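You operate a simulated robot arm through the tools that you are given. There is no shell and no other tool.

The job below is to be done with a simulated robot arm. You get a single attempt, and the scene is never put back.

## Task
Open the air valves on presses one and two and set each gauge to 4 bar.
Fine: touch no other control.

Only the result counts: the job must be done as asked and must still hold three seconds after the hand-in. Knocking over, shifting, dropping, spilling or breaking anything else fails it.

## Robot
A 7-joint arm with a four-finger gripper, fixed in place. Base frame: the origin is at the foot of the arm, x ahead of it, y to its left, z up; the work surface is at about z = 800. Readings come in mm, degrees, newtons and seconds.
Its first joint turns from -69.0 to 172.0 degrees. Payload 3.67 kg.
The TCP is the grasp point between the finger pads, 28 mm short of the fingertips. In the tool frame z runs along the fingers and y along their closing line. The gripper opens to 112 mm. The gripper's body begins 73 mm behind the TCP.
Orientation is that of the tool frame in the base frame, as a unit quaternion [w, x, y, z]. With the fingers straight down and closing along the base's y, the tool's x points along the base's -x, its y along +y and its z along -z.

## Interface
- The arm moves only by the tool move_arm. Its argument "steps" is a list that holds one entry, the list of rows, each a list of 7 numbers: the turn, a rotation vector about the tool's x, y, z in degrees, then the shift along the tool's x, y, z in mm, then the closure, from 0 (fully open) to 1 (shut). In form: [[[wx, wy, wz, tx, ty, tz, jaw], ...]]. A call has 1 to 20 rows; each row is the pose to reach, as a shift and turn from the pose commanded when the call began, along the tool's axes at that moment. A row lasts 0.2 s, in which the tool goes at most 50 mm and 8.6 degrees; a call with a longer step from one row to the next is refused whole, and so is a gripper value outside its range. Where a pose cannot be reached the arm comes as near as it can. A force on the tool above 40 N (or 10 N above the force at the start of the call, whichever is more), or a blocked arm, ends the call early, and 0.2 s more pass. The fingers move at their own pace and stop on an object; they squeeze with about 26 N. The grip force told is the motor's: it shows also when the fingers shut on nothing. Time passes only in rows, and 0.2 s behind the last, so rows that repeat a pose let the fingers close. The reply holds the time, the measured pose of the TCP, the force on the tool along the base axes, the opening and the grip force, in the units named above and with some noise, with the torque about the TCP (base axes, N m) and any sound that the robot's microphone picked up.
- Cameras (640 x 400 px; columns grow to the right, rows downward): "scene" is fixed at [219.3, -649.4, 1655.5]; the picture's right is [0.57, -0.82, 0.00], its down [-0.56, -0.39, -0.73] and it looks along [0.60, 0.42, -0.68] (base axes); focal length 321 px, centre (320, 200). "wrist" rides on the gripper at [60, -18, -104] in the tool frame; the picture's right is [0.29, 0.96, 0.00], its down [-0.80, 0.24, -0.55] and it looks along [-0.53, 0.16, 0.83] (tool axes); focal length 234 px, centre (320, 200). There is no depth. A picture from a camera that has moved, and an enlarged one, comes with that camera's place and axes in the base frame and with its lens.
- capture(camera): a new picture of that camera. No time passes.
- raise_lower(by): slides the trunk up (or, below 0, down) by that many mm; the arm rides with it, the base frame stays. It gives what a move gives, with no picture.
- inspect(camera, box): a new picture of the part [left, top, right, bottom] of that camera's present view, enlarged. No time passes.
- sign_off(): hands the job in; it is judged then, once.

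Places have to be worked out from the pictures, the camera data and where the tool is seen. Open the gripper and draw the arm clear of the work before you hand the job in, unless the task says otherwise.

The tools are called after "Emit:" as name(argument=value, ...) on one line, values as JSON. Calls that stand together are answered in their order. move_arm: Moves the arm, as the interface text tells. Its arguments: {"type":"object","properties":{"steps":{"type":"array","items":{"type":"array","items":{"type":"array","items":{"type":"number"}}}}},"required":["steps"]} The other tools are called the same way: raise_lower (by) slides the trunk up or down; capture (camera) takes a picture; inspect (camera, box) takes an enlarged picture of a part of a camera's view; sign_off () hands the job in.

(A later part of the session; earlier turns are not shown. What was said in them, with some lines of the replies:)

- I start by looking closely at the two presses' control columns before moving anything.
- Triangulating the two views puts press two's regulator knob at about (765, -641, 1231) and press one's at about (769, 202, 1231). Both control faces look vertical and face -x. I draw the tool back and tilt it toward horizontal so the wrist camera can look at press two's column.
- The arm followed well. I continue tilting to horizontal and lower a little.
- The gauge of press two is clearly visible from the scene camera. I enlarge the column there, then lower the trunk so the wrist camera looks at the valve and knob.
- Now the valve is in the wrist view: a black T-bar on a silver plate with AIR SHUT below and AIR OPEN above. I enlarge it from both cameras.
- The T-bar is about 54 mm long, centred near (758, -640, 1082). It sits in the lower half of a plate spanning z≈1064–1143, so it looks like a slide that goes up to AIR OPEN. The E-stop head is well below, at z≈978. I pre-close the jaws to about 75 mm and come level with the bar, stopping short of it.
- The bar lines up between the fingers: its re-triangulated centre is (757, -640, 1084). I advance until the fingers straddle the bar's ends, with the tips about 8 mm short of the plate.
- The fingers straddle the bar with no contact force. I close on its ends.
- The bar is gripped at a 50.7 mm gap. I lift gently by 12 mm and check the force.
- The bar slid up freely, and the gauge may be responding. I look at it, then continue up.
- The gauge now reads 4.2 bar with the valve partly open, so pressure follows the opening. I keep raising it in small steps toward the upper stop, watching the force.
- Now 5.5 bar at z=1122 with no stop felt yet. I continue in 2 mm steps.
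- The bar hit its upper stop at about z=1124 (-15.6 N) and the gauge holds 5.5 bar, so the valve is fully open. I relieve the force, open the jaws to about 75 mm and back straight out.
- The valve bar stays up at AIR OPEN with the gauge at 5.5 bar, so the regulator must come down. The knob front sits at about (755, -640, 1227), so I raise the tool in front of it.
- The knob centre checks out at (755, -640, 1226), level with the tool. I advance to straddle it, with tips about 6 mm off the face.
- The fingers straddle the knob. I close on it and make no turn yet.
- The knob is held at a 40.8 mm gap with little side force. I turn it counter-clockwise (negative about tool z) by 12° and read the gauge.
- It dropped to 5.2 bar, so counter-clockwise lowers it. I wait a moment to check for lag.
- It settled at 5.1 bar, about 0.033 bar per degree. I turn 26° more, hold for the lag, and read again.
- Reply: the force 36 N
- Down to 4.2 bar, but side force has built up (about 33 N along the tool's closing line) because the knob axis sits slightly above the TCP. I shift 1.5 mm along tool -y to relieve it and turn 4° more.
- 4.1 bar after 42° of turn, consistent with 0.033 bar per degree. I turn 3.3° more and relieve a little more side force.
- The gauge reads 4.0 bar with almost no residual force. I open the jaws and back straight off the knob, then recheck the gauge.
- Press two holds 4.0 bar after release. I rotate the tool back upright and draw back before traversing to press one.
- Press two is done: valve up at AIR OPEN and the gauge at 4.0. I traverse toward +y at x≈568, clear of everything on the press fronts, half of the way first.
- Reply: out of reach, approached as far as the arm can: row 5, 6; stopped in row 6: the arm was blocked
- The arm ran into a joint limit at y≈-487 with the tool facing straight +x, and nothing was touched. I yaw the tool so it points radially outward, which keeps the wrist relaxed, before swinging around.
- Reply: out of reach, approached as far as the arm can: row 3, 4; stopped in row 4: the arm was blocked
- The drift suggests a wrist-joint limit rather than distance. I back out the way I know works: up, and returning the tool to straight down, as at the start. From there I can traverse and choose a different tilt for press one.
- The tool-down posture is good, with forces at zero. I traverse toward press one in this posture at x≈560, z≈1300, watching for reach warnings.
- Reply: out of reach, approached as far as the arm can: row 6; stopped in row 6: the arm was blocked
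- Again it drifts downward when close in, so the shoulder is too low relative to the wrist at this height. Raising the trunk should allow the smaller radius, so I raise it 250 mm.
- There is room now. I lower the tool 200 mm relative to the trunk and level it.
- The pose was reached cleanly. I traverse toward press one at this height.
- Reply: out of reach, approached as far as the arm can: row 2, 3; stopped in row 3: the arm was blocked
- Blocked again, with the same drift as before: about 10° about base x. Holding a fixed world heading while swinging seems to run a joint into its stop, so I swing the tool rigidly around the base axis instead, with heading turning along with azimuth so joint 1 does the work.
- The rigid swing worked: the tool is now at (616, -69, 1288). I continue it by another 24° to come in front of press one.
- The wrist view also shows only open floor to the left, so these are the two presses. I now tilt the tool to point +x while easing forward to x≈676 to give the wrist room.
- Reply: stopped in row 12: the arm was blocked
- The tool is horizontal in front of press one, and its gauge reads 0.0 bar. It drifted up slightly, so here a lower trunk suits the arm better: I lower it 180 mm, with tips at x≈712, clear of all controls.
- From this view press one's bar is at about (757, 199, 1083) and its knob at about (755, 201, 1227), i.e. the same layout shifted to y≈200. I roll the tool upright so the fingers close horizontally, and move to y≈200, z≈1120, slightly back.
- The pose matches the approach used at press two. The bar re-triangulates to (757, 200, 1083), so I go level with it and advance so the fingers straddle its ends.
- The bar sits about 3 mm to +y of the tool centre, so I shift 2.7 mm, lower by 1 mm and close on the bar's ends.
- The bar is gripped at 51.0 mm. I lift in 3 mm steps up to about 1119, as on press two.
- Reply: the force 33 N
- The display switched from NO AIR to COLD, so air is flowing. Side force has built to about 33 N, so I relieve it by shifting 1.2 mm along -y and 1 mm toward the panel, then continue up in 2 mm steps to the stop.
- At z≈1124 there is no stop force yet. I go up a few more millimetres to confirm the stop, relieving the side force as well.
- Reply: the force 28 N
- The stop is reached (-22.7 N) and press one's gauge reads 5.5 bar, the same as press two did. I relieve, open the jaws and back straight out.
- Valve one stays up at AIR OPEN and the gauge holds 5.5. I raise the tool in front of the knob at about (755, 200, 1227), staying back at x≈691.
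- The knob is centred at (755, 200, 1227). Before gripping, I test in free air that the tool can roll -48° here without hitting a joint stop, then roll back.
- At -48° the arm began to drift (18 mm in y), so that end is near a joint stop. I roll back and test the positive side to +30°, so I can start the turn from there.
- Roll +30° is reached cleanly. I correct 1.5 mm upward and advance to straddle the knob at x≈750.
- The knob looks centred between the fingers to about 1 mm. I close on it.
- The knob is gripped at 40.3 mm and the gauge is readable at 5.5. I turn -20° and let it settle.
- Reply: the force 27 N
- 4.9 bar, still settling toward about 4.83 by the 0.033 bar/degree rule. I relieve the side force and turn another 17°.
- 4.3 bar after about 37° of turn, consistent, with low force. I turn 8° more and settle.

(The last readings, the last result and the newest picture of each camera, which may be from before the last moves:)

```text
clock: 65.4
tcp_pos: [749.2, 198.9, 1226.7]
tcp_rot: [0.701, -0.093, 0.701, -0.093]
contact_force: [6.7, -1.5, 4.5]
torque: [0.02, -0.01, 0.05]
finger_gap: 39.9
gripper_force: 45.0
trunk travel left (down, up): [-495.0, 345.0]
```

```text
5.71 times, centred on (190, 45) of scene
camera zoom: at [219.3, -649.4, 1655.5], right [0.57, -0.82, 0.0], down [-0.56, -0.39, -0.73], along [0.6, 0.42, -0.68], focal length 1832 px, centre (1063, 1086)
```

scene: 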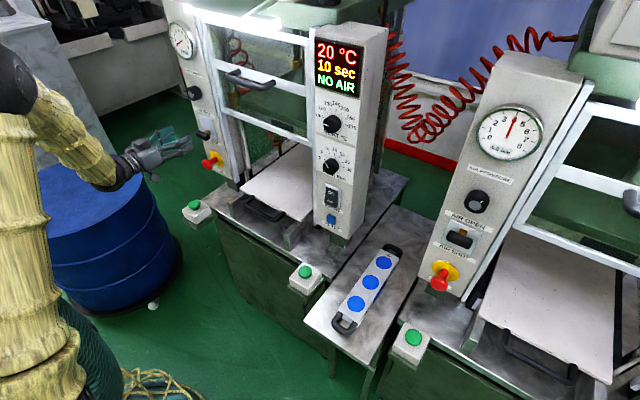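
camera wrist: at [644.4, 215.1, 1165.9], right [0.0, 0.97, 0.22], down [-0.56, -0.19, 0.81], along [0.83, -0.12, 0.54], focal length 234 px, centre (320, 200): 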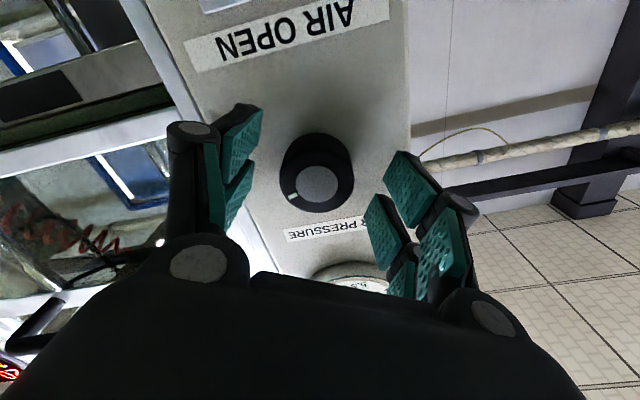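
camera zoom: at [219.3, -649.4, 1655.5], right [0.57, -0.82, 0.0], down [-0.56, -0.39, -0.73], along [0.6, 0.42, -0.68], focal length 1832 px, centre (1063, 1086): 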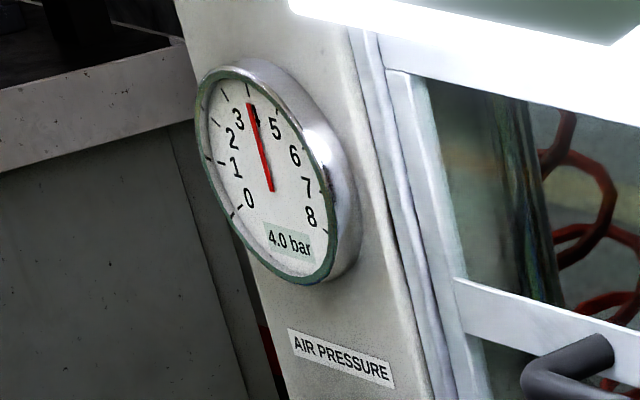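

Press one reads 4.0 bar after 45.0° of turn. I open the jaws and back straight off the knob, then check both gauges.

Emit:
move_arm(steps=[[[0, 0, 0, 0, 0, 0, 0.33], [0, 0, 0, 0, 0, 0, 0.33], [0, 0, 0, 0, 0, -20, 0.33], [0, 0, 0, 0, 0, -50, 0.33], [0, 0, 0, 0, 0, -75, 0.33]]])

Emit:
inspect(camera="scene", box=[160, 10, 220, 80])

Emit:
capture(camera="scene")

Emit:
capture(camera="wrist")

```text
clock: 66.6
tcp_pos: [673.9, 195.2, 1226.2]
tcp_rot: [0.699, -0.089, 0.704, -0.09]
contact_force: [-1.0, 0.1, 0.0]
torque: [0.02, 0.01, -0.02]
finger_gap: 75.1
gripper_force: 0.1
trunk travel left (down, up): [-495.0, 345.0]
```

```text
5.71 times, centred on (190, 45) of scene
camera zoom: at [219.3, -649.4, 1655.5], right [0.57, -0.82, 0.0], down [-0.56, -0.39, -0.73], along [0.6, 0.42, -0.68], focal length 1832 px, centre (1063, 1086)
```

zoom: 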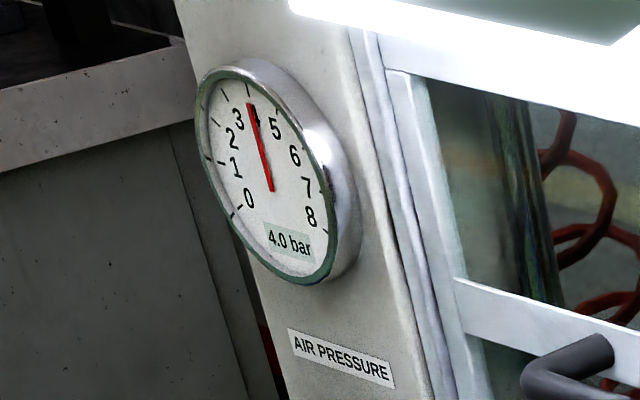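

```text
taken
```

scene: 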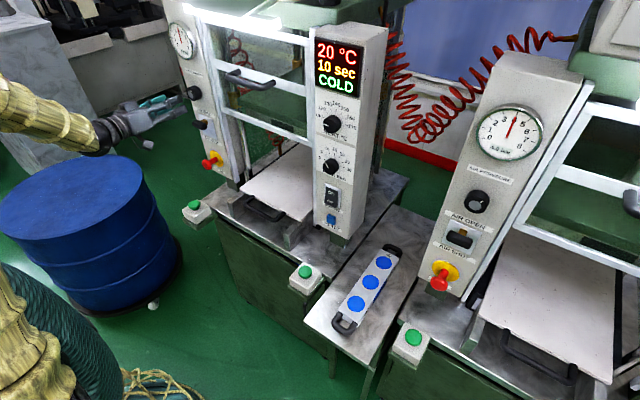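

```text
taken
camera wrist: at [570.1, 164.2, 1173.0], right [0.0, 0.85, -0.52], down [-0.55, 0.43, 0.72], along [0.84, 0.29, 0.47], focal length 234 px, centre (320, 200)
```

wrist: 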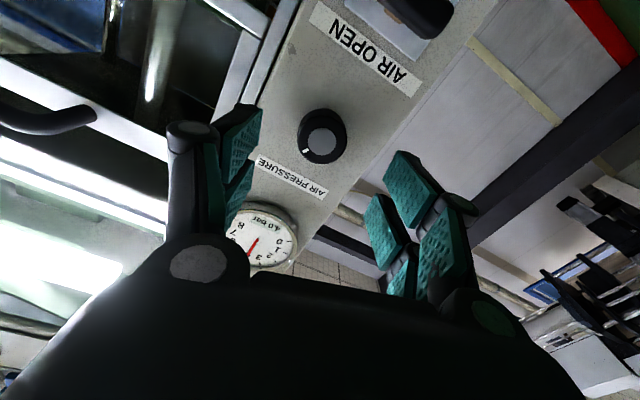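

Both displays look right. I check press two close up, then draw the arm back a bit more with the gripper open.

Emit:
inspect(camera="scene", box=[420, 90, 560, 290])

Emit:
move_arm(steps=[[[0, 0, 3, 0, 0, -15, 0.33], [0, 0, 6, 0, 0, -30, 0.2], [0, 0, 10, 0, 0, -45, 0.1], [0, 0, 15, 0, 0, -60, 0]]])

Emit:
capture(camera="scene")

```text
2.00 times, centred on (490, 190) of scene
camera zoom: at [219.3, -649.4, 1655.5], right [0.57, -0.82, 0.0], down [-0.56, -0.39, -0.73], along [0.6, 0.42, -0.68], focal length 641 px, centre (-20, 220)
```

zoom: 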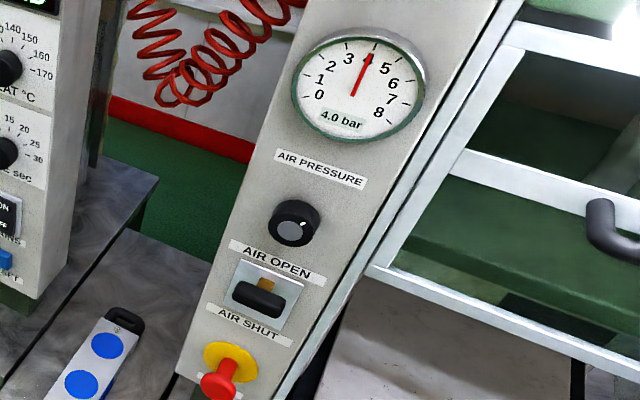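

```text
clock: 67.6
tcp_pos: [614.6, 200.1, 1225.6]
tcp_rot: [0.708, -0.002, 0.706, -0.002]
contact_force: [-0.3, -0.3, 1.3]
torque: [0.03, 0.01, 0.0]
finger_gap: 112.0
gripper_force: 0.0
trunk travel left (down, up): [-495.0, 345.0]
```

```text
taken
```

scene: 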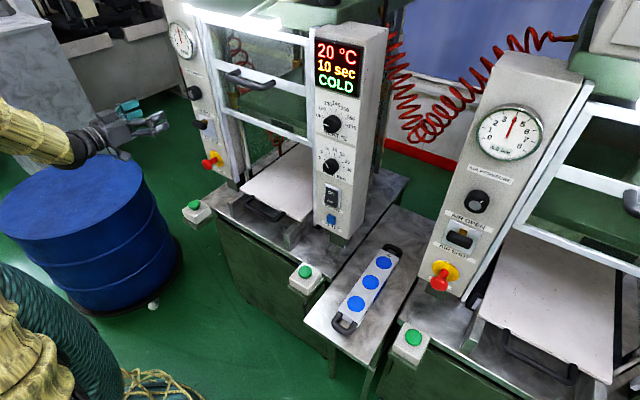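

The arm is clear at x≈615 with the gripper fully open. One last close look at press one to confirm valve and gauge are stable.

Emit:
move_arm(steps=[[[0, 0, 0, 0, 0, 0, 0], [0, 0, 0, 0, 0, 0, 0], [0, 0, 0, 0, 0, 0, 0], [0, 0, 0, 0, 0, 0, 0], [0, 0, 0, 0, 0, 0, 0], [0, 0, 0, 0, 0, 0, 0]]])

Emit:
inspect(camera="scene", box=[150, 10, 270, 190])

Emit:
inspect(camera="scene", box=[160, 10, 220, 80])

Emit:
inspect(camera="scene", box=[460, 90, 560, 180])

```text
clock: 69.0
tcp_pos: [614.7, 199.8, 1226.9]
tcp_rot: [0.707, -0.001, 0.707, -0.001]
contact_force: [-0.2, -0.3, 0.1]
torque: [0.0, 0.0, 0.0]
finger_gap: 111.9
gripper_force: 0.0
trunk travel left (down, up): [-495.0, 345.0]
```

```text
2.22 times, centred on (210, 100) of scene
camera zoom: at [219.3, -649.4, 1655.5], right [0.57, -0.82, 0.0], down [-0.56, -0.39, -0.73], along [0.6, 0.42, -0.68], focal length 713 px, centre (564, 422)
```

zoom: 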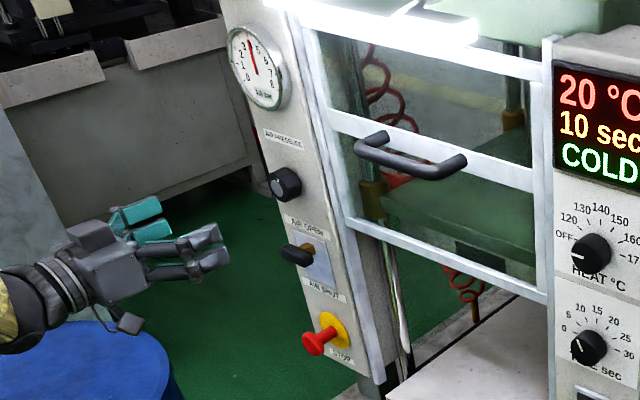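

```text
5.71 times, centred on (190, 45) of scene
camera zoom: at [219.3, -649.4, 1655.5], right [0.57, -0.82, 0.0], down [-0.56, -0.39, -0.73], along [0.6, 0.42, -0.68], focal length 1832 px, centre (1063, 1086)
```

zoom: 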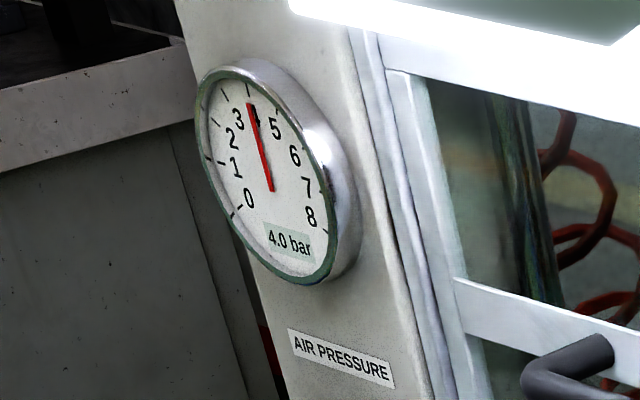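

```text
4.44 times, centred on (510, 135) of scene
camera zoom: at [219.3, -649.4, 1655.5], right [0.57, -0.82, 0.0], down [-0.56, -0.39, -0.73], along [0.6, 0.42, -0.68], focal length 1425 px, centre (-524, 489)
```

zoom: 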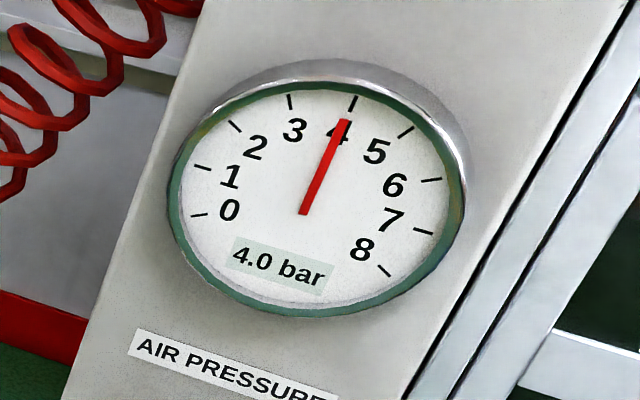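

Both valves are up at AIR OPEN and both gauges hold steady at 4.0 bar. No other control was touched, and the arm is clear with the gripper open, so I hand in the job.

Emit:
sign_off()

```text
The job is handed in.
```

Both presses have their air valves open, and each gauge reads 4.0 bar. I handed the job in without seeing a verdict.

- **Valves:** I lifted each one to its upper stop at AIR OPEN, and both stayed up after I let go.
- **Pressure:** Both presses came up at 5.5 bar once open. I turned each regulator about 45° counter-clockwise to bring it to 4.0 bar. Both readings held after release and on a last check before hand-in.
- **Other controls:** The arm touched no other control. It hit its joint limits a few times on the way from press two to press one, always in free air with no contact force.
- **Press numbers:** The presses carry no number labels that I could see. Only two are within reach, and I saw no third, so I took these to be presses one and two.

The arm is drawn back from press one with the gripper fully open.
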